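You operate a simulated robot arm through the tools that you are given. There is no shell and no other tool. Be economical: measure what you need, move in short steps, check, and stop when the job is done.

The job below is to be done with a simulated robot arm. You get a single attempt, and the scene is never put back.

Task
Take the pink-banded core and put it on the top of the desk.

The check looks at the end state, three seconds after you hand in, the way a careful person would. Anything else that was tipped, shoved, dropped, spilled or broken makes it a failure.

Robot
A 7-joint arm with a two-finger parallel gripper on a trunk, on a base that drives. Base frame: it is fixed to the floor where the robot stands at the start and does not move with it; the origin is under the middle of the robot, x ahead of it, y to its left, z up. Units: mm, degrees, N and s.
With the tool pointing down near the work surface it reaches from about 200 to 740 mm from the robot's upright axis, wherever it stands. Its first joint turns from -166.0 to 166.0 degrees. Places, roughly: top of the desk [-100, -2200, 800]. Payload 1.57 kg.
The TCP is the grasp point between the finger pads, 30 mm short of the fingertips. In the tool frame z runs along the fingers and y along their closing line. Largest opening 110 mm; finger width 24, thickness 12; the body of the gripper, 48 by 112 mm, starts 78 mm behind the TCP.
Orientation is that of the tool frame in the base frame, as a unit quaternion [x, y, z, w]. With the fingers straight down and closing along the base's y, the tool's x points along the base's -x, its y along +y and its z along -z.

Tools
- The arm moves only by the tool send_rows. Its argument "steps" is one flat list of numbers, 6 for each row, row after row: the shift along the tool's x, y, z in m, then the turn, a rotation vector about the tool's x, y, z in degrees. In form: [dx, dy, dz, ax, ay, az, dx, dy, dz, ax, ay, az, ...]. A call has 1 to 8 rows; each row shifts and turns the commanded pose from where the row before left it, along the tool's axes as they then stand. "gripper" is the gripper command, from -1 (shut) to 1 (fully open), values between in proportion, set as the call begins (left out, the last holds). A row lasts 0.2 s, in which the tool goes at most 50 mm and 8.6 degrees; a call with a longer step from one row to the next is refused whole, and so is a gripper value outside its range. A pose out of reach is approached as far as the arm can. The call stops where the force on the tool passes 40 N (or 10 N more than at its start, if that is more) or the arm is blocked; 0.2 s more then pass. Each finger travels about 45 mm/s and halts on what it meets, pressing with about 34 N; the grip force reading is that of the motor and also rises with nothing between the fingers. The clock runs only during rows and for 0.2 s after the last one: add rows that do not move to give the fingers time. The reply holds the time, the measured pose of the TCP, the force on the tool along the base axes, the opening and the grip force, in the units named above and with some noise, and new pictures: "views" is both (left out), scene, wrist or none.
- Cameras (640 x 400 px; columns grow to the right, rows downward): "scene" is now at [7.5, 155.1, 1467.8]; the picture's right is [-0.17, -0.99, 0.00], its down [-0.68, 0.11, -0.73] and it looks along [0.72, -0.12, -0.69] (base axes); focal length 263 px, centre (320, 200). "wrist" rides on the gripper at [-36, 0, -80] in the tool frame; the picture's right is [0.00, -1.00, 0.00], its down [0.97, 0.00, -0.24] and it looks along [0.24, 0.00, 0.97] (tool axes); focal length 218 px, centre (320, 200). There is no depth. A picture from a camera that has moved, and an enlarged one, comes with that camera's place and axes in the base frame and with its lens. The place of the scene camera against the robot may be out by one fixed shift of up to 25 mm in any direction.
- slide_trunk(by): slides the trunk up (or, below 0, down) by that many mm; the arm and the scene camera ride with it, the base frame stays. It gives what a move gives, with no picture.
- steer(legs): drives the robot by 1 to 6 legs, each [ahead, turn to the left] in mm and degrees, along the robot's own axes; the way and the turn of a leg run together, so that a leg with both is an arc; at most 1500 mm and 180 degrees a leg. The arm and the cameras ride along, it lands a little off, and it stops where it bumps. It gives what a move gives, and a new picture of the scene camera.
- turn_head(pan, tilt): turns the head with the scene camera to pan (to the left, within 155 degrees either way) and tilt (down, from -29 to 69), counted from straight ahead of the robot. It gives what a move gives, and a new picture of the scene camera.
- close_up(camera, box): a new picture of the part [left, top, right, bottom] of that camera's present view, enlarged. It takes no simulated time.
- finish_job(): hands the job in; it is judged then, once.

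Work in short steps. Places have to be worked out from the pictures, the camera data and where the tool is seen: move nearer, look again, correct. Check each grasp and each placing, and mend what went wrong. You have 120 turns and 170 pictures in all, those below and enlarged ones among them. Open the gripper and draw the arm clear of the work before you hand the job in, unless the task says otherwise; then end with one line.

The tools are called after "Request:" by a JSON object that holds its "method" and its "body". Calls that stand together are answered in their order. send_rows: Moves the arm, as the interface text tells. Its arguments: {"type":"object","properties":{"steps":{"type":"array"},"gripper":{"type":"number"},"views":{"type":"string","enum":["both","scene","wrist","none"]}},"required":["steps"]} The other tools are called the same way: slide_trunk (by) slides the trunk up or down; steer (legs) drives the base; turn_head (pan, tilt) turns the head that bears the scene camera; close_up (camera, box) takes an enlarged picture of a part of a camera's view; finish_job () hands the job in.

At the start:

```text
clock: 0.0
ee_pos: [476.5, -65.5, 1150.4]
tool_rot: [0.001, 1.0, 0.0, 0.0]
wrist_force: [-0.6, -0.2, -0.7]
finger_gap: 110.1
grasp_force: 0.0
trunk travel left (down, up): [-400.0, 190.0]
robot x, y, heading: [1.7, 0.1, 0.1]
head pan, tilt: [-9.5, 43.5]
```

scene: 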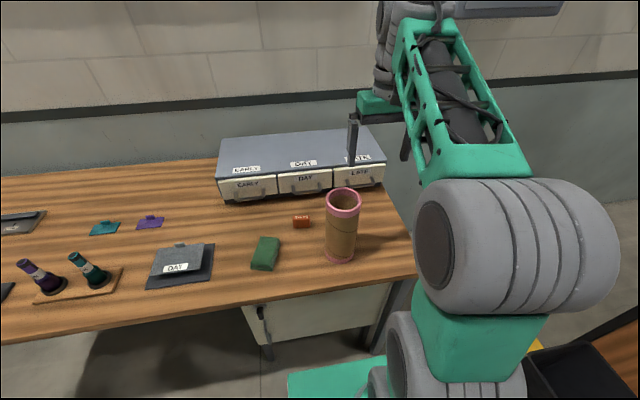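
wrist: 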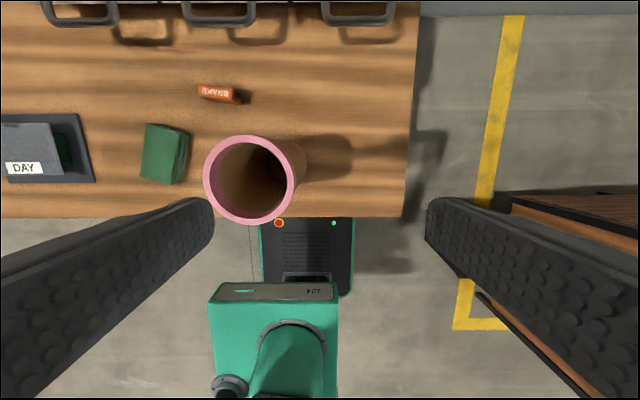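

The core stands at roughly (476, 13), top at about z 990 and about 95 mm wide. I'll look closer at both views before moving.

Request:
{"method": "close_up", "body": {"camera": "wrist", "box": [130, 80, 370, 230]}}

Request:
{"method": "close_up", "body": {"camera": "scene", "box": [200, 120, 424, 280]}}

Request:
{"method": "turn_head", "body": {"pan": -95, "tilt": 25}}

```text
2.67 times, centred on (250, 155) of wrist
camera zoom: at [512.7, -65.1, 1231.5], right [0.0, -1.0, 0.0], down [-0.97, 0.0, 0.24], along [-0.24, 0.0, -0.97], focal length 582 px, centre (507, 320)
```

zoom: 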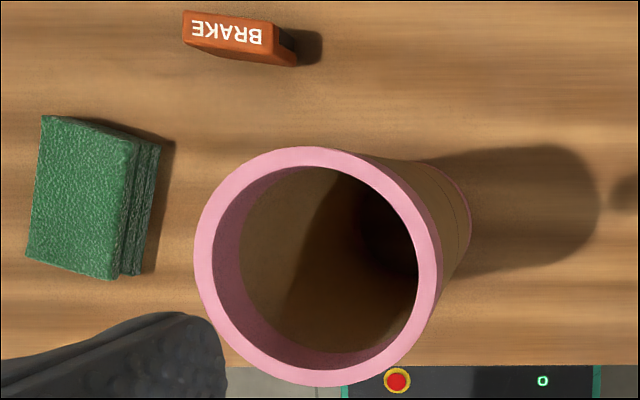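

```text
2.50 times, centred on (312, 200) of scene
camera zoom: at [7.5, 155.1, 1467.8], right [-0.17, -0.99, 0.0], down [-0.68, 0.11, -0.73], along [0.72, -0.12, -0.69], focal length 658 px, centre (340, 200)
```

zoom: 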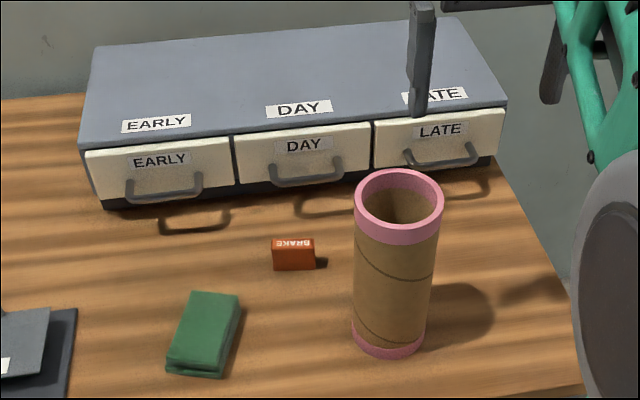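

```text
clock: 1.6
ee_pos: [476.5, -65.6, 1150.4]
tool_rot: [-0.001, 1.0, 0.0, 0.0]
wrist_force: [0.2, 1.0, 0.2]
finger_gap: 110.1
grasp_force: 0.1
trunk travel left (down, up): [-400.0, 190.0]
robot x, y, heading: [-0.4, 1.1, -0.3]
head pan, tilt: [-95.0, 25.0]
camera scene: at [-81.9, 76.9, 1496.2], right [-1.0, 0.09, 0.0], down [0.04, 0.42, -0.91], along [-0.08, -0.9, -0.42], focal length 263 px, centre (320, 200)
```

scene: 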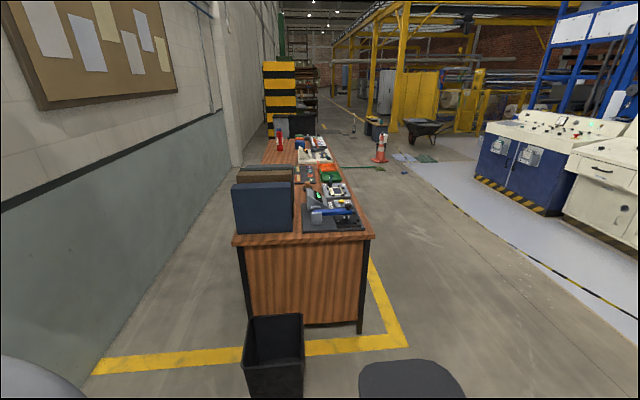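

Nothing seems to be in the core. The desk spans about x -440..237 from y -1000 on; I'll look at its clutter for a free spot.

Request:
{"method": "close_up", "body": {"camera": "scene", "box": [210, 110, 402, 230]}}

Request:
{"method": "turn_head", "body": {"pan": -95, "tilt": 60}}

```text
3.33 times, centred on (306, 170) of scene
camera zoom: at [-81.9, 76.9, 1496.2], right [-1.0, 0.09, 0.0], down [0.04, 0.42, -0.91], along [-0.08, -0.9, -0.42], focal length 877 px, centre (367, 300)
```

zoom: 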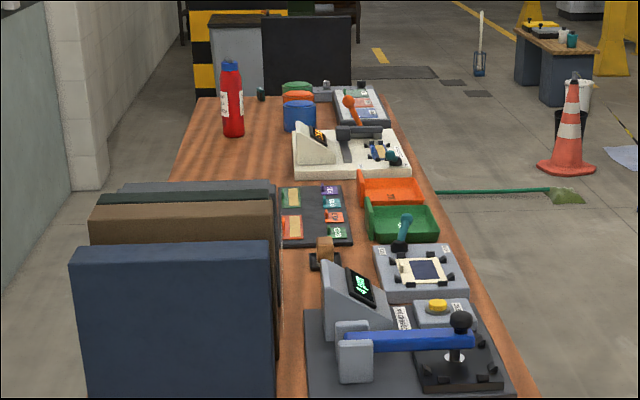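

```text
clock: 2.6
ee_pos: [477.9, -65.0, 1151.5]
tool_rot: [0.0, 1.0, 0.0, 0.0]
wrist_force: [0.3, 0.5, 0.6]
finger_gap: 110.0
grasp_force: 0.0
trunk travel left (down, up): [-400.0, 190.0]
robot x, y, heading: [0.4, -0.1, -0.1]
head pan, tilt: [-95.0, 60.0]
camera scene: at [-79.7, 102.3, 1446.2], right [-1.0, 0.09, 0.0], down [0.08, 0.86, -0.5], along [-0.04, -0.5, -0.87], focal length 263 px, centre (320, 200)
```

scene: 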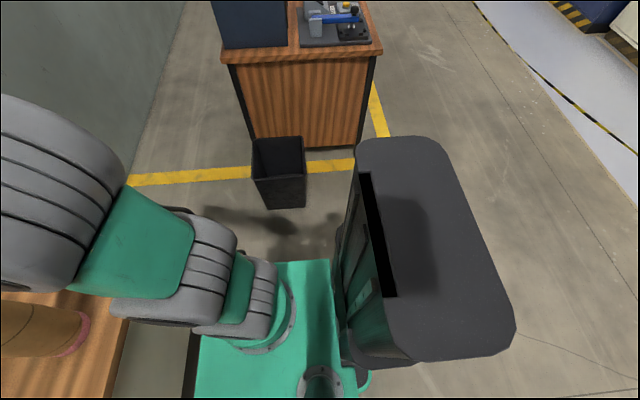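

The desk's free wood seems to be at the back side around (40, -2450) near the extinguisher. I'll raise the trunk and look from higher to map the desk, and look behind the robot for driving room.

Request:
{"method": "slide_trunk", "body": {"by": 190}}

Request:
{"method": "turn_head", "body": {"pan": -150, "tilt": 35}}

Request:
{"method": "turn_head", "body": {"pan": -92, "tilt": 25}}

Request:
{"method": "close_up", "body": {"camera": "scene", "box": [210, 110, 402, 230]}}

```text
clock: 4.7
ee_pos: [478.2, -65.1, 1340.4]
tool_rot: [0.0, 1.0, 0.001, 0.0]
wrist_force: [-1.0, 0.7, 0.0]
finger_gap: 110.0
grasp_force: 0.1
trunk travel left (down, up): [-590.0, 0.0]
robot x, y, heading: [0.4, 3.3, 0.0]
head pan, tilt: [-95.0, 60.0]
```

```text
clock: 5.9
ee_pos: [477.7, -63.9, 1341.9]
tool_rot: [0.0, 1.0, 0.0, 0.001]
wrist_force: [0.0, -0.5, 0.5]
finger_gap: 110.1
grasp_force: 0.0
trunk travel left (down, up): [-590.0, 0.0]
robot x, y, heading: [2.3, -1.3, 0.3]
head pan, tilt: [-150.0, 35.0]
camera scene: at [-150.1, 124.6, 1670.4], right [-0.5, 0.87, 0.0], down [0.5, 0.29, -0.82], along [-0.71, -0.41, -0.57], focal length 263 px, centre (320, 200)
```

scene: 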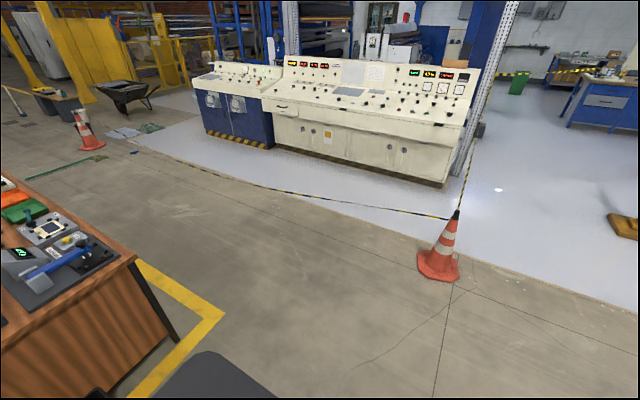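

```text
clock: 7.2
ee_pos: [478.1, -65.5, 1340.8]
tool_rot: [0.0, 1.0, 0.0, 0.001]
wrist_force: [0.2, 0.1, -0.4]
finger_gap: 110.0
grasp_force: 0.3
trunk travel left (down, up): [-590.0, 0.0]
robot x, y, heading: [4.0, 2.9, 0.0]
head pan, tilt: [-92.0, 25.0]
camera scene: at [-77.2, 76.6, 1686.2], right [-1.0, 0.04, 0.0], down [0.02, 0.42, -0.91], along [-0.03, -0.91, -0.42], focal length 263 px, centre (320, 200)
```

scene: 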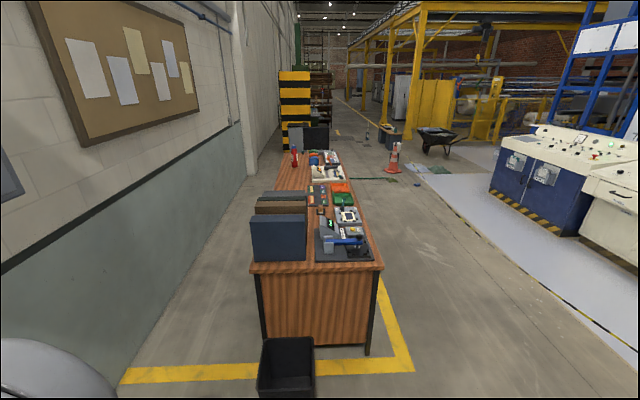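

```text
3.33 times, centred on (306, 170) of scene
camera zoom: at [-77.2, 76.6, 1686.2], right [-1.0, 0.04, 0.0], down [0.02, 0.42, -0.91], along [-0.03, -0.91, -0.42], focal length 877 px, centre (367, 300)
```

zoom: 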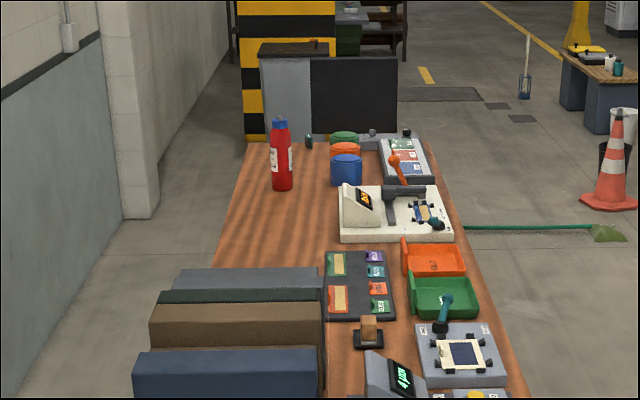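

Free wood lies around x 0..200, y -2300..-2600, behind the white machine. I'll scout from the desk's open (-x) side before choosing the grasp; the floor there is clear.

Request:
{"method": "steer", "body": {"legs": [[-950, 0], [0, -90], [1500, 0], [900, 0]]}}

Request:
{"method": "turn_head", "body": {"pan": 90, "tilt": 35}}

```text
clock: 27.2
ee_pos: [-1108.4, -2811.6, 1341.6]
tool_rot: [0.712, 0.702, 0.0, 0.0]
wrist_force: [-0.1, 0.1, -0.1]
finger_gap: 109.9
grasp_force: 0.0
trunk travel left (down, up): [-590.0, 0.0]
robot x, y, heading: [-1036.4, -2333.3, -91.1]
head pan, tilt: [-92.0, 25.0]
camera scene: at [-985.4, -2258.5, 1686.2], right [0.05, 1.0, 0.0], down [0.42, -0.02, -0.91], along [-0.91, 0.05, -0.42], focal length 263 px, centre (320, 200)
```

scene: 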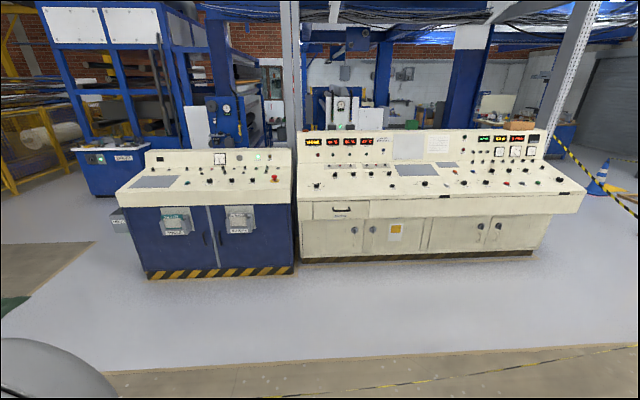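

```text
clock: 29.9
ee_pos: [-1108.2, -2810.0, 1340.9]
tool_rot: [0.713, 0.702, 0.0, 0.0]
wrist_force: [0.4, -0.5, -0.2]
finger_gap: 109.6
grasp_force: 0.0
trunk travel left (down, up): [-590.0, 0.0]
robot x, y, heading: [-1034.8, -2335.1, -90.9]
head pan, tilt: [90.0, 35.0]
camera scene: at [-805.4, -2264.4, 1670.4], right [-0.02, -1.0, 0.0], down [-0.57, 0.01, -0.82], along [0.82, -0.01, -0.57], focal length 263 px, centre (320, 200)
```

scene: 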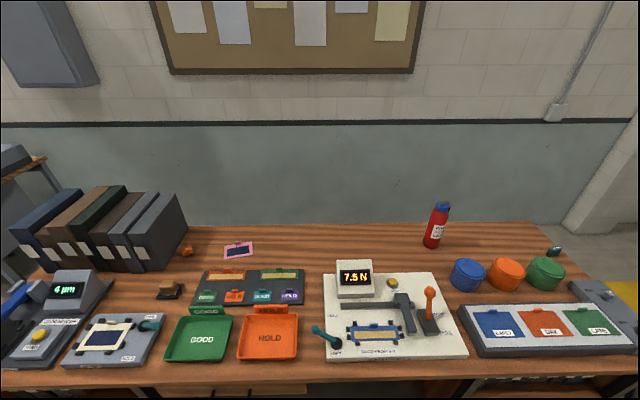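

The wood behind the dark panel and white machine, around (30, -2190), is free. Now I check the desk's front underside to see how near the base can get.

Request:
{"method": "turn_head", "body": {"pan": 70, "tilt": 62}}

Request:
{"method": "turn_head", "body": {"pan": 130, "tilt": 50}}

```text
clock: 30.8
ee_pos: [-1107.1, -2811.8, 1340.5]
tool_rot: [0.713, 0.701, 0.001, 0.0]
wrist_force: [0.8, 0.3, -0.2]
finger_gap: 109.9
grasp_force: 0.1
trunk travel left (down, up): [-590.0, 0.0]
robot x, y, heading: [-1032.4, -2331.3, -90.9]
head pan, tilt: [70.0, 62.0]
camera scene: at [-833.3, -2285.9, 1633.9], right [-0.36, -0.93, 0.0], down [-0.82, 0.31, -0.47], along [0.44, -0.17, -0.88], focal length 263 px, centre (320, 200)
```

scene: 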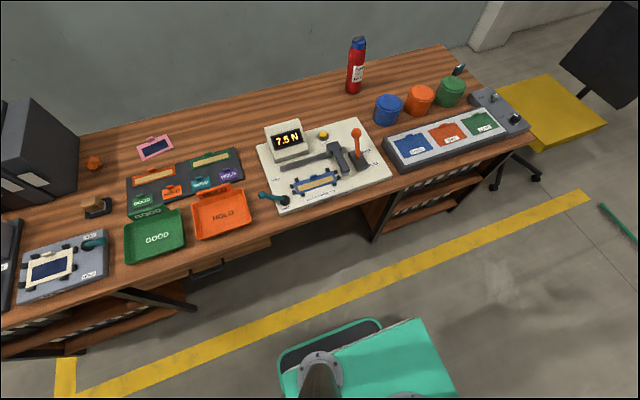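

```text
clock: 32.1
ee_pos: [-1108.7, -2810.3, 1341.6]
tool_rot: [0.713, 0.701, 0.0, 0.0]
wrist_force: [0.0, -0.9, 0.5]
finger_gap: 110.0
grasp_force: 0.0
trunk travel left (down, up): [-590.0, 0.0]
robot x, y, heading: [-1034.9, -2334.1, -90.9]
head pan, tilt: [130.0, 50.0]
camera scene: at [-833.6, -2214.4, 1648.7], right [0.63, -0.78, 0.0], down [-0.6, -0.48, -0.64], along [0.5, 0.4, -0.77], focal length 263 px, centre (320, 200)
```

scene: 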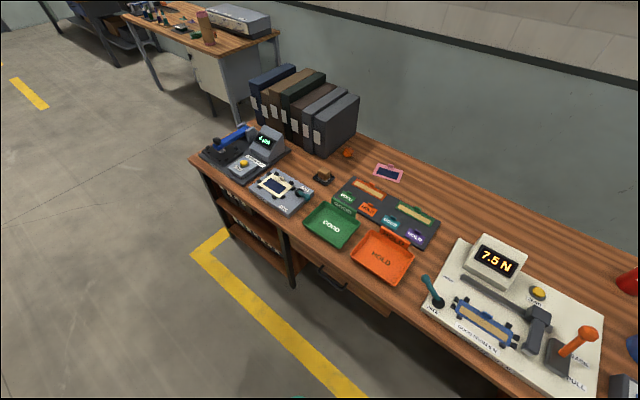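

The desk has open knee space (y about -1650..-2800), so the base can go under it. A vertical pinch of the core's near wall will reach. I'll drive back to the core.

Request:
{"method": "steer", "body": {"legs": [[-1500, 0], [-834, 0], [0, 90.9], [900, 0]]}}

Request:
{"method": "turn_head", "body": {"pan": -10, "tilt": 45}}

```text
clock: 51.6
ee_pos: [395.5, -122.5, 1340.6]
tool_rot: [0.014, 1.0, -0.001, 0.0]
wrist_force: [0.2, 0.1, -0.1]
finger_gap: 110.4
grasp_force: 0.0
trunk travel left (down, up): [-590.0, 0.0]
robot x, y, heading: [-82.7, -43.1, -1.4]
head pan, tilt: [130.0, 50.0]
camera scene: at [-196.5, 187.5, 1648.7], right [0.78, 0.62, 0.0], down [0.48, -0.6, -0.64], along [-0.4, 0.5, -0.77], focal length 263 px, centre (320, 200)
```

scene: 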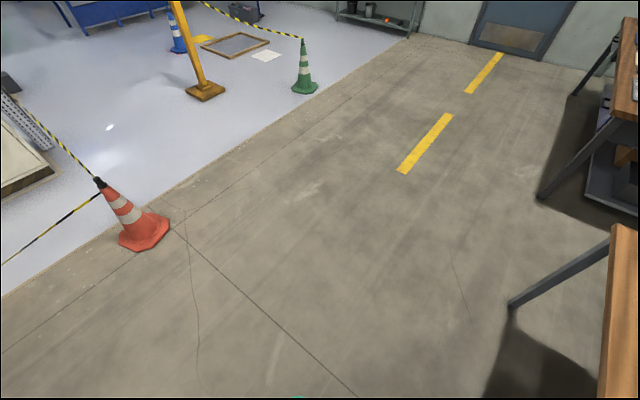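

```text
clock: 53.9
ee_pos: [395.8, -121.9, 1340.8]
tool_rot: [0.014, 1.0, 0.0, 0.0]
wrist_force: [-0.5, 0.1, -0.1]
finger_gap: 110.1
grasp_force: 0.0
trunk travel left (down, up): [-590.0, 0.0]
robot x, y, heading: [-79.3, -42.4, -1.7]
head pan, tilt: [-10.0, 45.0]
camera scene: at [-69.4, 110.8, 1655.6], right [-0.2, -0.98, 0.0], down [-0.69, 0.14, -0.71], along [0.69, -0.14, -0.71], focal length 263 px, centre (320, 200)
```

scene: 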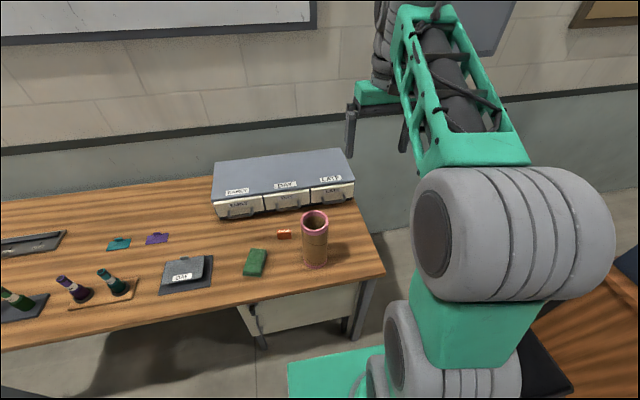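

The robot is back at (-80, -42). I lower the trunk and bring the tool over the core's near wall, turning it 90° so the fingers close radially.

Request:
{"method": "slide_trunk", "body": {"by": -190}}

Request:
{"method": "send_rows", "body": {"steps": [-0.01, 0.0453, 0, 0, 0, 0, -0.01, 0.0453, 0, 0, 0, 0, -0.01, 0.0453, 0, 0, 0, 0, 0, 0, 0, 0, 0, 8.2, 0, 0, 0, 0, 0, 8.2, 0, 0, 0, 0, 0, 8.2, 0, 0, 0, 0, 0, 8.2, 0, 0, 0, 0, 0, 8.2], "gripper": 1, "views": "none"}}

Request:
{"method": "send_rows", "body": {"steps": [0, 0, 0, 0, 0, 8.2, 0, 0, 0, 0, 0, 8.2, 0, 0, 0, 0, 0, 8.2, 0, 0, 0, 0, 0, 8.2, 0, 0, 0, 0, 0, 8.2, 0, 0, 0, 0, 0, 8.2, 0, 0, 0, 0, 0, 0], "views": "both"}}

```text
clock: 55.9
ee_pos: [395.6, -122.2, 1151.7]
tool_rot: [0.013, 1.0, 0.0, 0.0]
wrist_force: [1.1, 0.5, -0.2]
finger_gap: 110.0
grasp_force: 0.1
trunk travel left (down, up): [-400.0, 190.0]
robot x, y, heading: [-79.6, -45.0, -1.7]
head pan, tilt: [-10.0, 45.0]
```

```text
clock: 57.7
ee_pos: [430.6, 13.6, 1150.5]
tool_rot: [0.364, 0.931, -0.001, 0.0]
wrist_force: [-0.3, 0.0, 0.5]
finger_gap: 109.9
grasp_force: 0.1
trunk travel left (down, up): [-400.0, 190.0]
robot x, y, heading: [-79.8, -44.4, -1.6]
head pan, tilt: [-10.0, 45.0]
```

```text
clock: 59.3
ee_pos: [430.8, 13.7, 1150.1]
tool_rot: [0.719, 0.695, 0.0, 0.0]
wrist_force: [0.7, 0.9, 1.1]
finger_gap: 110.0
grasp_force: 0.0
trunk travel left (down, up): [-400.0, 190.0]
robot x, y, heading: [-76.6, -45.6, -1.6]
head pan, tilt: [-10.0, 45.0]
camera scene: at [-69.4, 110.8, 1465.6], right [-0.2, -0.98, 0.0], down [-0.69, 0.14, -0.71], along [0.69, -0.14, -0.71], focal length 263 px, centre (320, 200)
camera wrist: at [428.1, -22.7, 1231.3], right [-1.0, 0.03, 0.0], down [0.03, 0.97, 0.24], along [0.01, 0.24, -0.97], focal length 218 px, centre (320, 200)
```

scene: 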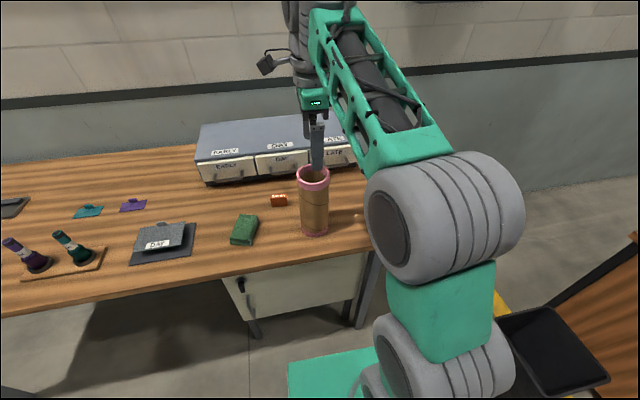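
wrist: 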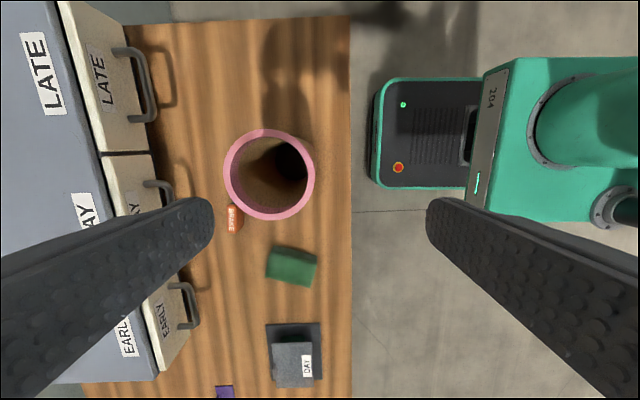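

Two wrist views put the core's rim at about z 1020, centre (479, 2), outer diameter near 88 mm. I descend to just above the rim over the near wall and recheck.

Request:
{"method": "send_rows", "body": {"steps": [-0.0055, 0.0025, 0.03, 0, 0, 0, -0.0055, 0.0025, 0.03, 0, 0, 0, 0, 0, 0, 0, 0, 0], "views": "both"}}

Request:
{"method": "close_up", "body": {"camera": "scene", "box": [240, 100, 400, 200]}}

```text
clock: 60.1
ee_pos: [434.2, 0.9, 1091.0]
tool_rot: [0.718, 0.696, 0.0, 0.0]
wrist_force: [-0.3, 0.0, 0.7]
finger_gap: 109.9
grasp_force: 0.1
trunk travel left (down, up): [-400.0, 190.0]
robot x, y, heading: [-78.2, -39.7, -1.7]
head pan, tilt: [-10.0, 45.0]
camera scene: at [-69.3, 110.7, 1465.6], right [-0.2, -0.98, 0.0], down [-0.69, 0.14, -0.71], along [0.69, -0.14, -0.71], focal length 263 px, centre (320, 200)
camera wrist: at [432.2, -35.0, 1171.7], right [-1.0, 0.03, 0.0], down [0.03, 0.97, 0.24], along [0.01, 0.24, -0.97], focal length 218 px, centre (320, 200)
```

scene: 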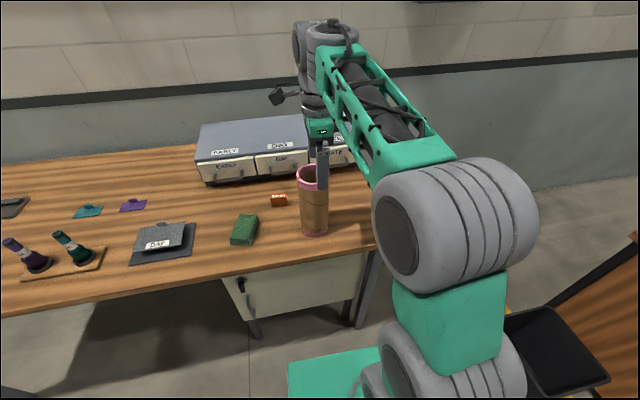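
wrist: 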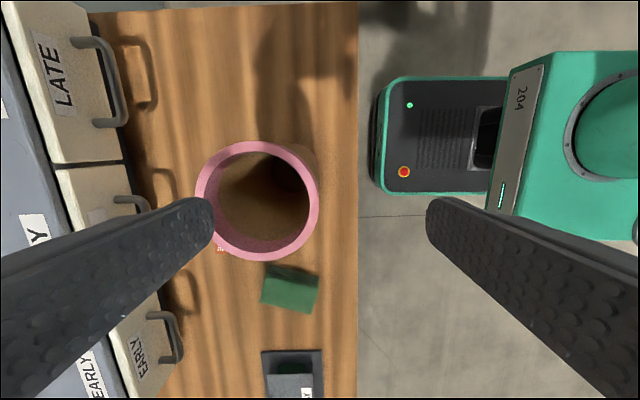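

```text
4.00 times, centred on (320, 150) of scene
camera zoom: at [-69.3, 110.7, 1465.6], right [-0.2, -0.98, 0.0], down [-0.69, 0.14, -0.71], along [0.69, -0.14, -0.71], focal length 1052 px, centre (320, 400)
```

zoom: 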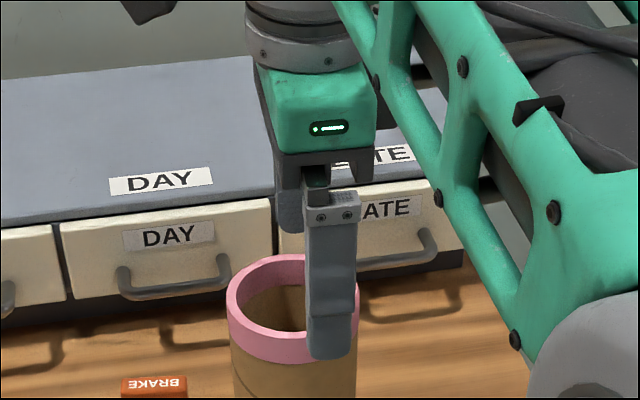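

The rim is at z≈1002, centre about (483, 6), with the near wall at x≈438. I centre on that wall and descend so the fingers straddle it.

Request:
{"method": "send_rows", "body": {"steps": [0.005, 0.005, 0.025, 0, 0, 0, 0, 0, 0.03, 0, 0, 0, 0, 0, 0.03, 0, 0, 0, 0, 0, 0.021, 0, 0, 0, 0, 0, 0, 0, 0, 0], "views": "both"}}

Request:
{"method": "close_up", "body": {"camera": "scene", "box": [240, 120, 400, 220]}}

```text
clock: 61.3
ee_pos: [437.6, 7.1, 983.6]
tool_rot: [0.719, 0.696, 0.0, 0.0]
wrist_force: [1.0, 0.2, -0.1]
finger_gap: 110.1
grasp_force: 0.1
trunk travel left (down, up): [-400.0, 190.0]
robot x, y, heading: [-79.3, -43.1, -1.6]
head pan, tilt: [-10.0, 45.0]
camera scene: at [-69.3, 110.8, 1465.6], right [-0.2, -0.98, 0.0], down [-0.69, 0.14, -0.71], along [0.69, -0.14, -0.71], focal length 263 px, centre (320, 200)
camera wrist: at [436.2, -29.0, 1064.9], right [-1.0, 0.03, 0.0], down [0.03, 0.97, 0.24], along [0.01, 0.24, -0.97], focal length 218 px, centre (320, 200)
```

scene: 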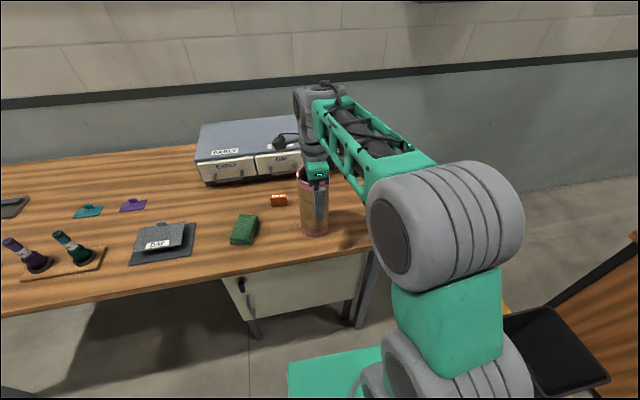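
wrist: 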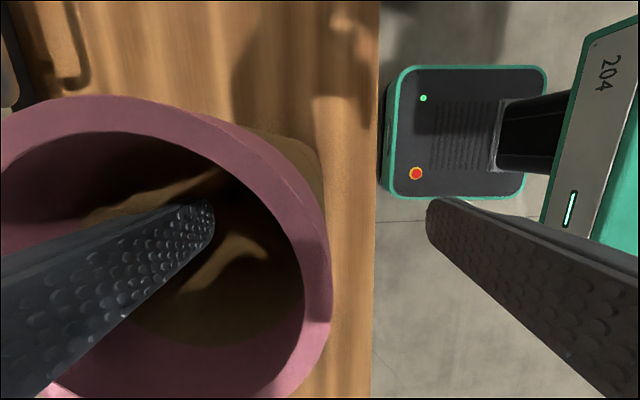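

```text
4.00 times, centred on (320, 170) of scene
camera zoom: at [-69.3, 110.8, 1465.6], right [-0.2, -0.98, 0.0], down [-0.69, 0.14, -0.71], along [0.69, -0.14, -0.71], focal length 1052 px, centre (320, 320)
```

zoom: 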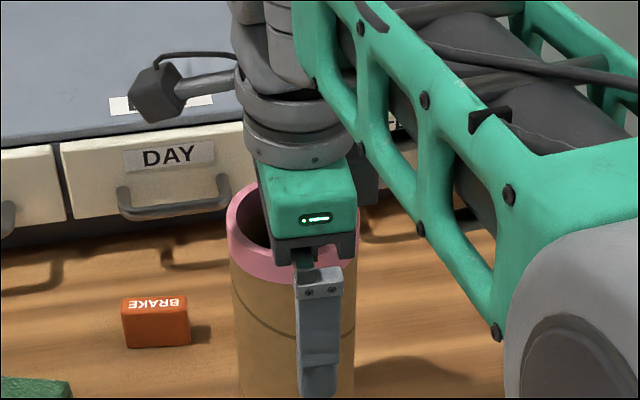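

The inner finger is inside the hole and the wall (x≈433–443) is centred between the fingers. I close.

Request:
{"method": "send_rows", "body": {"steps": [0, 0, 0, 0, 0, 0, 0, 0, 0, 0, 0, 0, 0, 0, 0, 0, 0, 0, 0, 0, 0, 0, 0, 0, 0, 0, 0, 0, 0, 0, 0, 0, 0, 0, 0, 0, 0, 0, 0, 0, 0, 0, 0, 0, 0, 0, 0, 0], "gripper": -1, "views": "wrist"}}

```text
clock: 63.1
ee_pos: [438.9, 5.9, 984.9]
tool_rot: [0.718, 0.696, 0.0, 0.0]
wrist_force: [1.4, -0.9, -0.5]
finger_gap: 4.9
grasp_force: 25.4
trunk travel left (down, up): [-400.0, 190.0]
robot x, y, heading: [-82.0, -45.3, -1.8]
head pan, tilt: [-10.0, 45.0]
camera wrist: at [436.3, -29.1, 1065.3], right [-1.0, 0.03, 0.0], down [0.03, 0.97, 0.24], along [0.01, 0.24, -0.97], focal length 218 px, centre (320, 200)
```

wrist: 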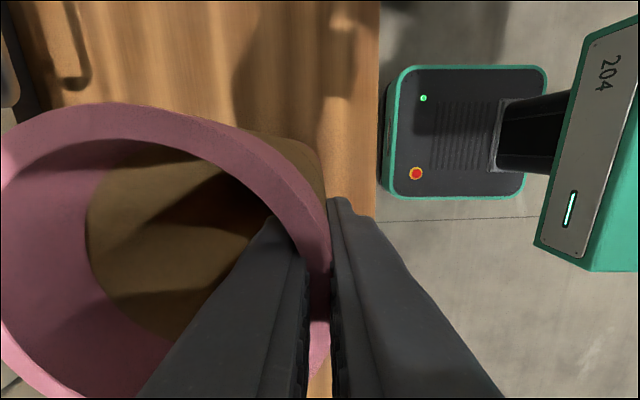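

The wall is held with a 4.9 mm gap. I lift a little and check for slip.

Request:
{"method": "send_rows", "body": {"steps": [0, 0, -0.01, 0, 0, 0, 0, 0, -0.02, 0, 0, 0, 0, 0, -0.02, 0, 0, 0, 0, 0, 0, 0, 0, 0, 0, 0, 0, 0, 0, 0], "views": "both"}}

Request:
{"method": "close_up", "body": {"camera": "scene", "box": [240, 120, 400, 260]}}

```text
clock: 64.3
ee_pos: [441.5, 7.7, 1036.2]
tool_rot: [0.718, 0.696, -0.001, 0.0]
wrist_force: [-0.3, -0.1, -2.9]
finger_gap: 4.7
grasp_force: 25.6
trunk travel left (down, up): [-400.0, 190.0]
robot x, y, heading: [-75.1, -43.4, -1.8]
head pan, tilt: [-10.0, 45.0]
camera scene: at [-69.2, 110.8, 1465.6], right [-0.2, -0.98, 0.0], down [-0.69, 0.14, -0.71], along [0.69, -0.14, -0.71], focal length 263 px, centre (320, 200)
camera wrist: at [438.9, -28.4, 1115.8], right [-1.0, 0.03, 0.0], down [0.03, 0.97, 0.24], along [0.01, 0.24, -0.97], focal length 218 px, centre (320, 200)
```

scene: 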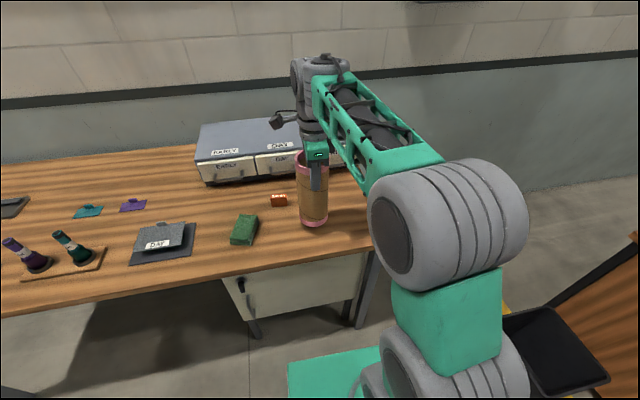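
wrist: 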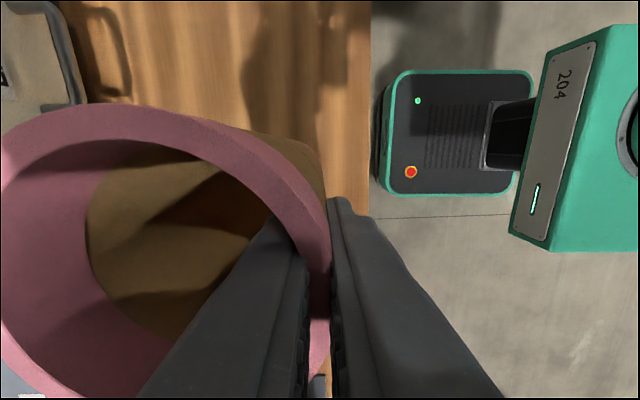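

```text
2.86 times, centred on (320, 190) of scene
camera zoom: at [-69.2, 110.8, 1465.6], right [-0.2, -0.98, 0.0], down [-0.69, 0.14, -0.71], along [0.69, -0.14, -0.71], focal length 752 px, centre (320, 229)
```

zoom: 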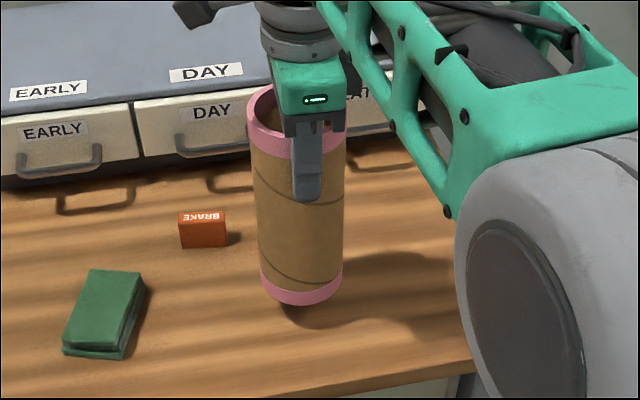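

The core hangs firmly (about 3 N, no slip). I raise the trunk, then drive to the desk's open side, stopping back from it.

Request:
{"method": "slide_trunk", "body": {"by": 190}}

Request:
{"method": "steer", "body": {"legs": [[-900, 0], [0, -88.3]]}}

```text
clock: 66.4
ee_pos: [440.9, 8.0, 1225.2]
tool_rot: [0.718, 0.696, 0.0, 0.0]
wrist_force: [-0.4, 0.9, -3.6]
finger_gap: 4.8
grasp_force: 25.2
trunk travel left (down, up): [-590.0, 0.0]
robot x, y, heading: [-76.0, -41.8, -1.6]
head pan, tilt: [-10.0, 45.0]
```

```text
clock: 75.0
ee_pos: [-940.2, -534.7, 1224.7]
tool_rot: [1.0, -0.01, 0.001, 0.0]
wrist_force: [-0.9, 0.8, -0.1]
finger_gap: 0.0
grasp_force: 21.6
trunk travel left (down, up): [-590.0, 0.0]
robot x, y, heading: [-996.3, -15.3, -90.9]
head pan, tilt: [-10.0, 45.0]
camera scene: at [-871.1, -22.8, 1655.6], right [-0.98, 0.19, 0.0], down [0.13, 0.69, -0.71], along [-0.13, -0.69, -0.71], focal length 263 px, centre (320, 200)
```

scene: 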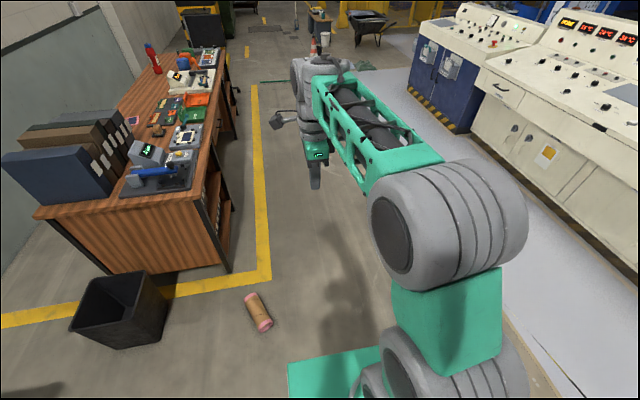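

The core slipped out in the turn and now lies on the floor near (-620, -725); nothing else looks disturbed. I'll inspect it and recover it with a firmer grasp across its full diameter.

Request:
{"method": "turn_head", "body": {"pan": 25, "tilt": 55}}

Request:
{"method": "close_up", "body": {"camera": "scene", "box": [200, 60, 440, 210]}}

```text
clock: 76.0
ee_pos: [-939.7, -535.2, 1225.7]
tool_rot: [1.0, -0.009, 0.0, 0.0]
wrist_force: [0.3, 0.4, -0.2]
finger_gap: 0.3
grasp_force: 21.2
trunk travel left (down, up): [-590.0, 0.0]
robot x, y, heading: [-994.3, -15.3, -90.7]
head pan, tilt: [25.0, 55.0]
camera scene: at [-826.2, -8.8, 1642.2], right [-0.91, -0.41, 0.0], down [-0.33, 0.75, -0.57], along [0.23, -0.52, -0.82], focal length 263 px, centre (320, 200)
```

scene: 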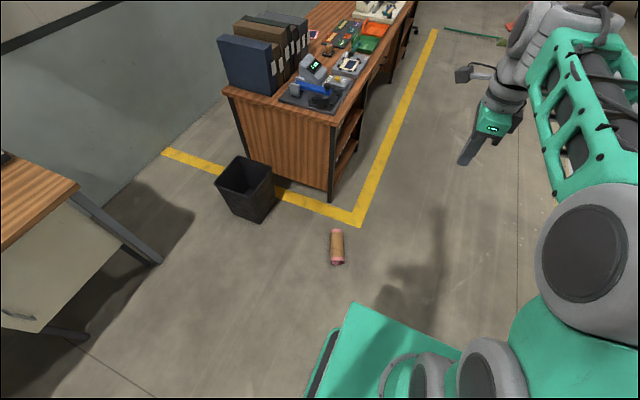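

```text
2.67 times, centred on (320, 135) of scene
camera zoom: at [-826.2, -8.8, 1642.2], right [-0.91, -0.41, 0.0], down [-0.33, 0.75, -0.57], along [0.23, -0.52, -0.82], focal length 702 px, centre (320, 373)
```

zoom: 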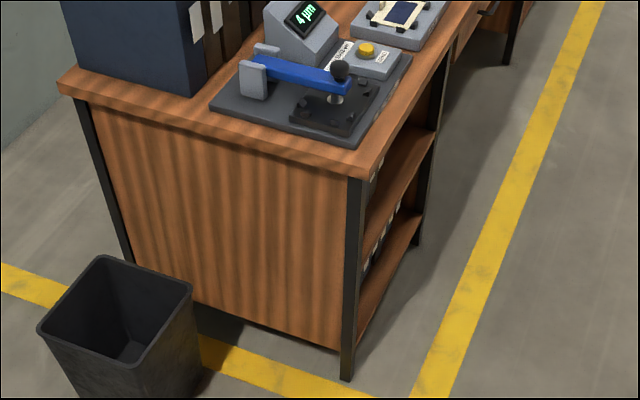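

The core is at rest at about (-630, -727), axis roughly along -65°, nearly pointing at the robot. I'll turn toward it, move up in line, and rotate the gripper back so it closes sideways.

Request:
{"method": "steer", "body": {"legs": [[0, 27], [170, 0]]}}

Request:
{"method": "send_rows", "body": {"steps": [0, 0, 0, 0, 0, -8.2, 0, 0, 0, 0, 0, -8.2, 0, 0, 0, 0, 0, -8.2, 0, 0, 0, 0, 0, -8.2, 0, 0, 0, 0, 0, -8.2, 0, 0, 0, 0, 0, -8.2, 0, 0, 0, 0, 0, -8.2, 0, 0, 0, 0, 0, -8.2], "gripper": 1, "views": "none"}}

Request:
{"method": "send_rows", "body": {"steps": [0, 0, 0, 0, 0, -8.2, 0, 0, 0, 0, 0, -8.2, 0, 0, 0, 0, 0, -8.2, 0, 0, 0, 0, 0, 0], "views": "wrist"}}

Request:
{"method": "turn_head", "body": {"pan": 10, "tilt": 60}}

```text
clock: 78.9
ee_pos: [-630.3, -600.9, 1224.9]
tool_rot: [0.974, 0.229, 0.0, -0.001]
wrist_force: [-0.1, -0.3, -1.5]
finger_gap: 0.4
grasp_force: 21.2
trunk travel left (down, up): [-590.0, 0.0]
robot x, y, heading: [-918.1, -167.0, -63.1]
head pan, tilt: [25.0, 55.0]
camera scene: at [-766.8, -75.0, 1642.1], right [-0.62, -0.78, 0.0], down [-0.64, 0.51, -0.57], along [0.45, -0.36, -0.82], focal length 263 px, centre (320, 200)
```

scene: 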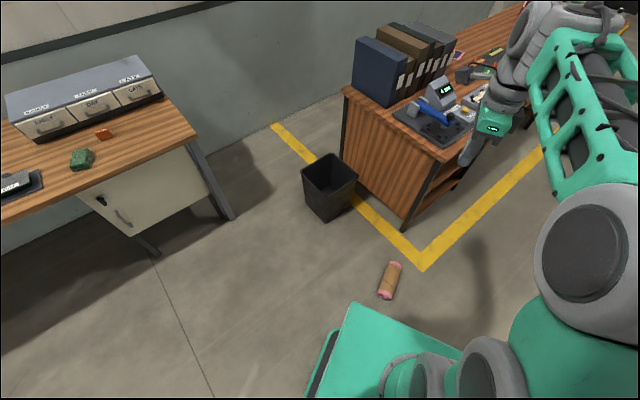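

```text
clock: 80.7
ee_pos: [-629.9, -599.9, 1225.4]
tool_rot: [0.694, 0.72, 0.0, 0.0]
wrist_force: [0.0, -0.8, 0.2]
finger_gap: 110.0
grasp_force: 0.0
trunk travel left (down, up): [-590.0, 0.0]
robot x, y, heading: [-922.3, -163.0, -63.5]
head pan, tilt: [25.0, 55.0]
```

```text
clock: 81.7
ee_pos: [-629.4, -600.5, 1224.6]
tool_rot: [0.524, 0.851, -0.001, 0.0]
wrist_force: [-0.2, 0.1, -0.2]
finger_gap: 110.0
grasp_force: 0.1
trunk travel left (down, up): [-590.0, 0.0]
robot x, y, heading: [-921.1, -165.5, -63.6]
head pan, tilt: [25.0, 55.0]
camera wrist: at [-614.7, -632.9, 1305.6], right [-0.89, -0.45, 0.0], down [-0.44, 0.87, 0.24], along [-0.11, 0.21, -0.97], focal length 218 px, centre (320, 200)
```

wrist: 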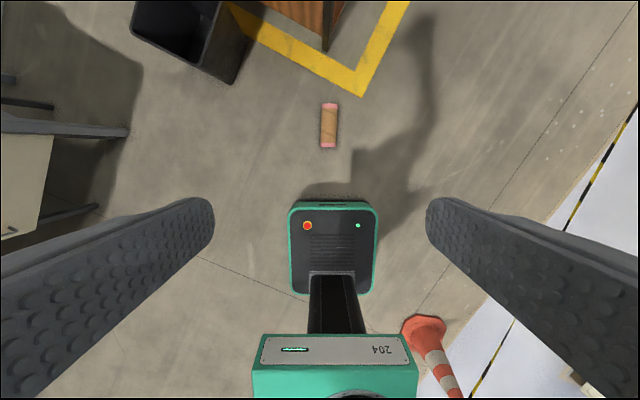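

```text
clock: 82.4
ee_pos: [-630.2, -601.1, 1225.4]
tool_rot: [0.525, 0.851, -0.001, 0.0]
wrist_force: [-0.4, -0.3, -0.1]
finger_gap: 110.3
grasp_force: 0.0
trunk travel left (down, up): [-590.0, 0.0]
robot x, y, heading: [-922.7, -167.2, -63.2]
head pan, tilt: [10.0, 60.0]
camera scene: at [-784.0, -82.7, 1636.1], right [-0.8, -0.6, 0.0], down [-0.52, 0.69, -0.5], along [0.3, -0.4, -0.87], focal length 263 px, centre (320, 200)
```

scene: 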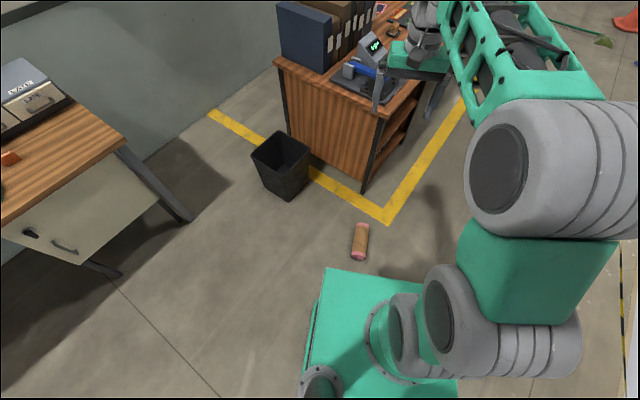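

The core centre is now seen at about (-611, -756), in line ahead at 667 mm. I move forward slightly and lower the trunk all the way.

Request:
{"method": "steer", "body": {"legs": [[60, 0]]}}

Request:
{"method": "slide_trunk", "body": {"by": -590}}

Request:
{"method": "send_rows", "body": {"steps": [0, 0, 0.04, 0, 0, 0, 0, 0, 0.04, 0, 0, 0, 0, 0, 0.04, 0, 0, 0, 0, 0, 0.04, 0, 0, 0], "views": "both"}}

```text
clock: 83.4
ee_pos: [-603.6, -654.5, 1223.7]
tool_rot: [0.526, 0.851, 0.001, -0.001]
wrist_force: [-0.6, -0.1, 0.1]
finger_gap: 110.1
grasp_force: 0.0
trunk travel left (down, up): [-590.0, 0.0]
robot x, y, heading: [-893.7, -216.9, -63.4]
head pan, tilt: [10.0, 60.0]
camera scene: at [-756.4, -137.9, 1636.1], right [-0.8, -0.6, 0.0], down [-0.52, 0.7, -0.5], along [0.3, -0.4, -0.87], focal length 263 px, centre (320, 200)
```

scene: 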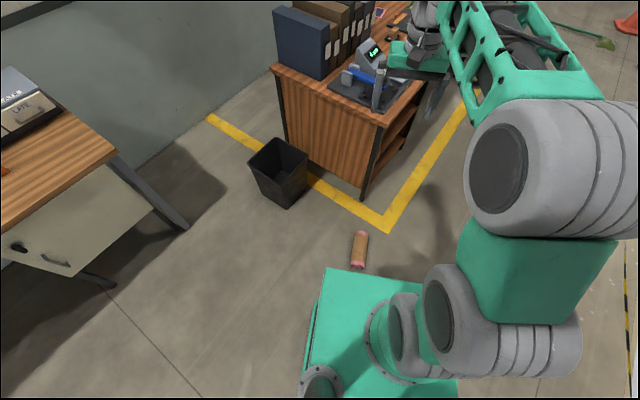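

```text
refused: -590 is not a number from -400 to 400
```

```text
clock: 84.4
ee_pos: [-605.2, -656.6, 1066.6]
tool_rot: [0.526, 0.851, 0.0, 0.0]
wrist_force: [-0.1, 0.2, 0.3]
finger_gap: 110.1
grasp_force: 0.1
trunk travel left (down, up): [-590.0, 0.0]
robot x, y, heading: [-893.6, -220.4, -63.6]
head pan, tilt: [10.0, 60.0]
camera scene: at [-756.9, -137.0, 1636.1], right [-0.8, -0.6, 0.0], down [-0.52, 0.7, -0.5], along [0.3, -0.4, -0.87], focal length 263 px, centre (320, 200)
camera wrist: at [-589.2, -689.0, 1147.4], right [-0.89, -0.45, 0.0], down [-0.43, 0.87, 0.24], along [-0.11, 0.21, -0.97], focal length 218 px, centre (320, 200)
```

scene: 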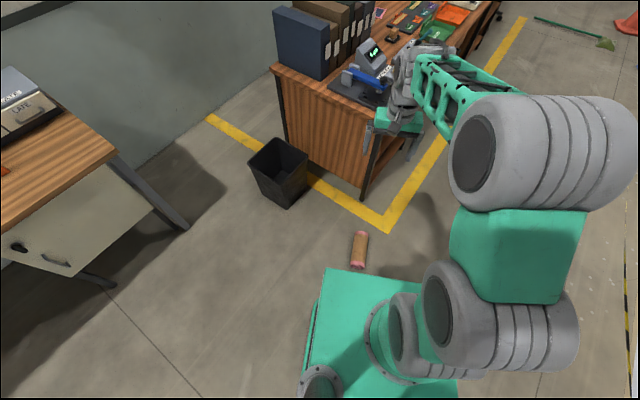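
wrist: 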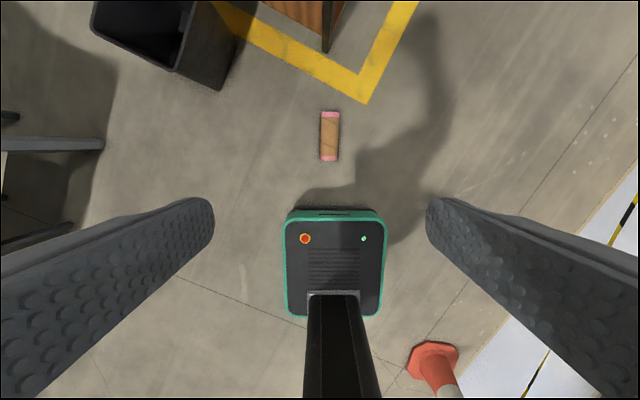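

I lower the trunk in two parts.

Request:
{"method": "slide_trunk", "body": {"by": -400}}

Request:
{"method": "slide_trunk", "body": {"by": -190}}

Request:
{"method": "send_rows", "body": {"steps": [0, 0, 0.04, 0, 0, 0, 0, 0, 0.04, 0, 0, 0, 0, 0, 0.04, 0, 0, 0, 0, 0, 0, 0, 0, 0], "views": "both"}}

```text
clock: 88.2
ee_pos: [-604.8, -656.4, 666.0]
tool_rot: [0.526, 0.851, 0.0, 0.0]
wrist_force: [0.2, 0.6, -0.1]
finger_gap: 110.2
grasp_force: 0.0
trunk travel left (down, up): [-190.0, 400.0]
robot x, y, heading: [-889.2, -221.6, -63.2]
head pan, tilt: [10.0, 60.0]
```

```text
clock: 90.3
ee_pos: [-604.2, -656.8, 476.8]
tool_rot: [0.526, 0.85, -0.001, 0.0]
wrist_force: [-0.1, 0.8, 0.0]
finger_gap: 110.0
grasp_force: 0.1
trunk travel left (down, up): [0.0, 590.0]
robot x, y, heading: [-892.8, -222.9, -63.1]
head pan, tilt: [10.0, 60.0]
```

```text
clock: 91.3
ee_pos: [-600.0, -656.6, 358.6]
tool_rot: [0.526, 0.851, 0.0, 0.0]
wrist_force: [-0.9, -0.3, 0.0]
finger_gap: 110.2
grasp_force: 0.0
trunk travel left (down, up): [0.0, 590.0]
robot x, y, heading: [-892.2, -221.3, -63.4]
head pan, tilt: [10.0, 60.0]
camera scene: at [-757.1, -136.7, 1046.1], right [-0.8, -0.6, 0.0], down [-0.52, 0.7, -0.5], along [0.3, -0.4, -0.87], focal length 263 px, centre (320, 200)
camera wrist: at [-586.1, -688.7, 438.7], right [-0.89, -0.45, 0.0], down [-0.43, 0.87, 0.24], along [-0.11, 0.21, -0.97], focal length 218 px, centre (320, 200)
```

scene: 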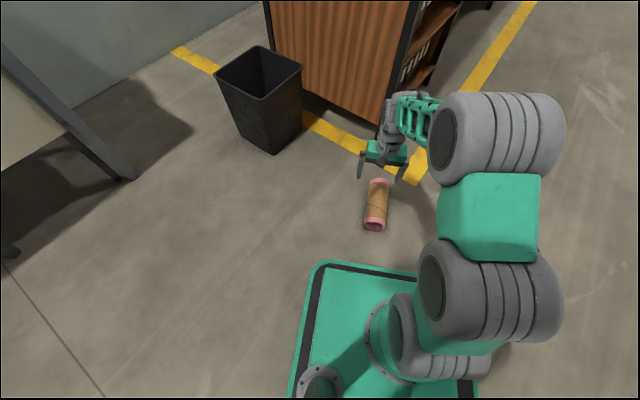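
wrist: 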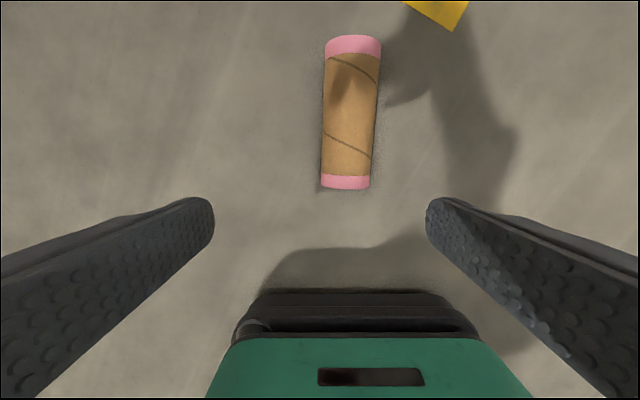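

The core is at about (-609, -753), width ~92 mm, axis at -65.5°. I move over it with a 2° yaw correction and descend partway.

Request:
{"method": "send_rows", "body": {"steps": [-0.041, -0.025, 0, 0, 0, 2, -0.041, -0.025, 0, 0, 0, 0, 0, 0, 0.04, 0, 0, 0, 0, 0, 0.04, 0, 0, 0, 0, 0, 0.04, 0, 0, 0, 0, 0, 0.03, 0, 0, 0, 0, 0, 0, 0, 0, 0], "views": "both"}}

```text
clock: 92.9
ee_pos: [-614.2, -752.1, 207.4]
tool_rot: [0.54, 0.842, 0.0, 0.0]
wrist_force: [0.1, -0.9, -0.4]
finger_gap: 110.0
grasp_force: 0.1
trunk travel left (down, up): [0.0, 590.0]
robot x, y, heading: [-893.2, -223.3, -63.2]
head pan, tilt: [10.0, 60.0]
camera scene: at [-757.1, -136.7, 1046.1], right [-0.8, -0.6, 0.0], down [-0.52, 0.7, -0.5], along [0.3, -0.4, -0.87], focal length 263 px, centre (320, 200)
camera wrist: at [-600.8, -785.4, 288.2], right [-0.91, -0.42, 0.0], down [-0.4, 0.88, 0.24], along [-0.1, 0.22, -0.97], focal length 218 px, centre (320, 200)
```

scene: 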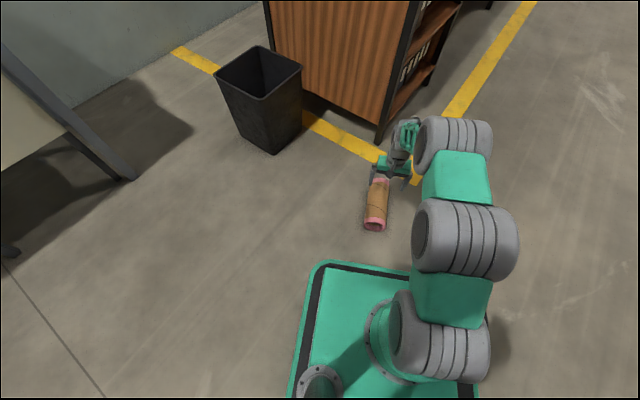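
wrist: 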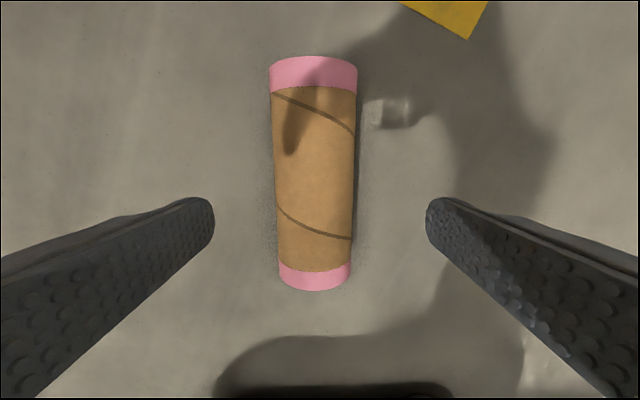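

The core is centred to within 6 mm and ~89 mm wide. I correct sideways and descend to its mid-height (z≈48).

Request:
{"method": "send_rows", "body": {"steps": [0.002, 0.0055, 0.03, 0, 0, 0, 0, 0, 0.04, 0, 0, 0, 0, 0, 0.035, 0, 0, 0, 0, 0, 0.03, 0, 0, 0, 0, 0, 0.024, 0, 0, 0, 0, 0, 0, 0, 0, 0], "views": "both"}}

```text
clock: 94.3
ee_pos: [-612.2, -746.9, 47.1]
tool_rot: [0.54, 0.842, 0.0, 0.0]
wrist_force: [-0.9, 0.4, 0.3]
finger_gap: 110.0
grasp_force: 0.0
trunk travel left (down, up): [0.0, 590.0]
robot x, y, heading: [-893.3, -219.8, -63.5]
head pan, tilt: [10.0, 60.0]
camera scene: at [-757.1, -136.7, 1046.1], right [-0.8, -0.6, 0.0], down [-0.52, 0.7, -0.5], along [0.3, -0.4, -0.87], focal length 263 px, centre (320, 200)
camera wrist: at [-598.1, -780.5, 126.2], right [-0.91, -0.42, 0.0], down [-0.4, 0.88, 0.24], along [-0.1, 0.22, -0.97], focal length 218 px, centre (320, 200)
```

scene: 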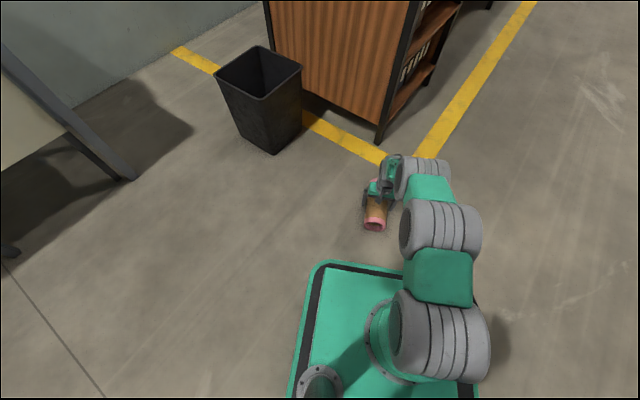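
wrist: 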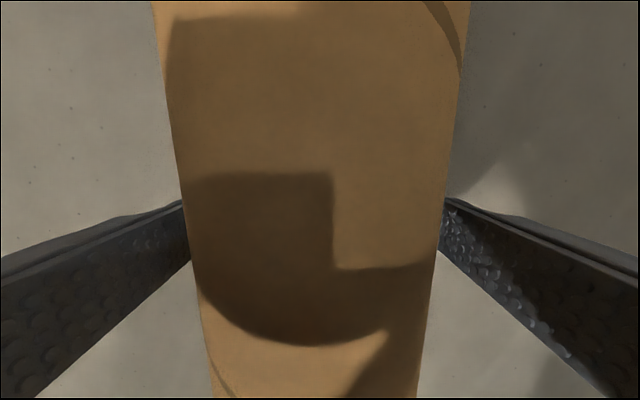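

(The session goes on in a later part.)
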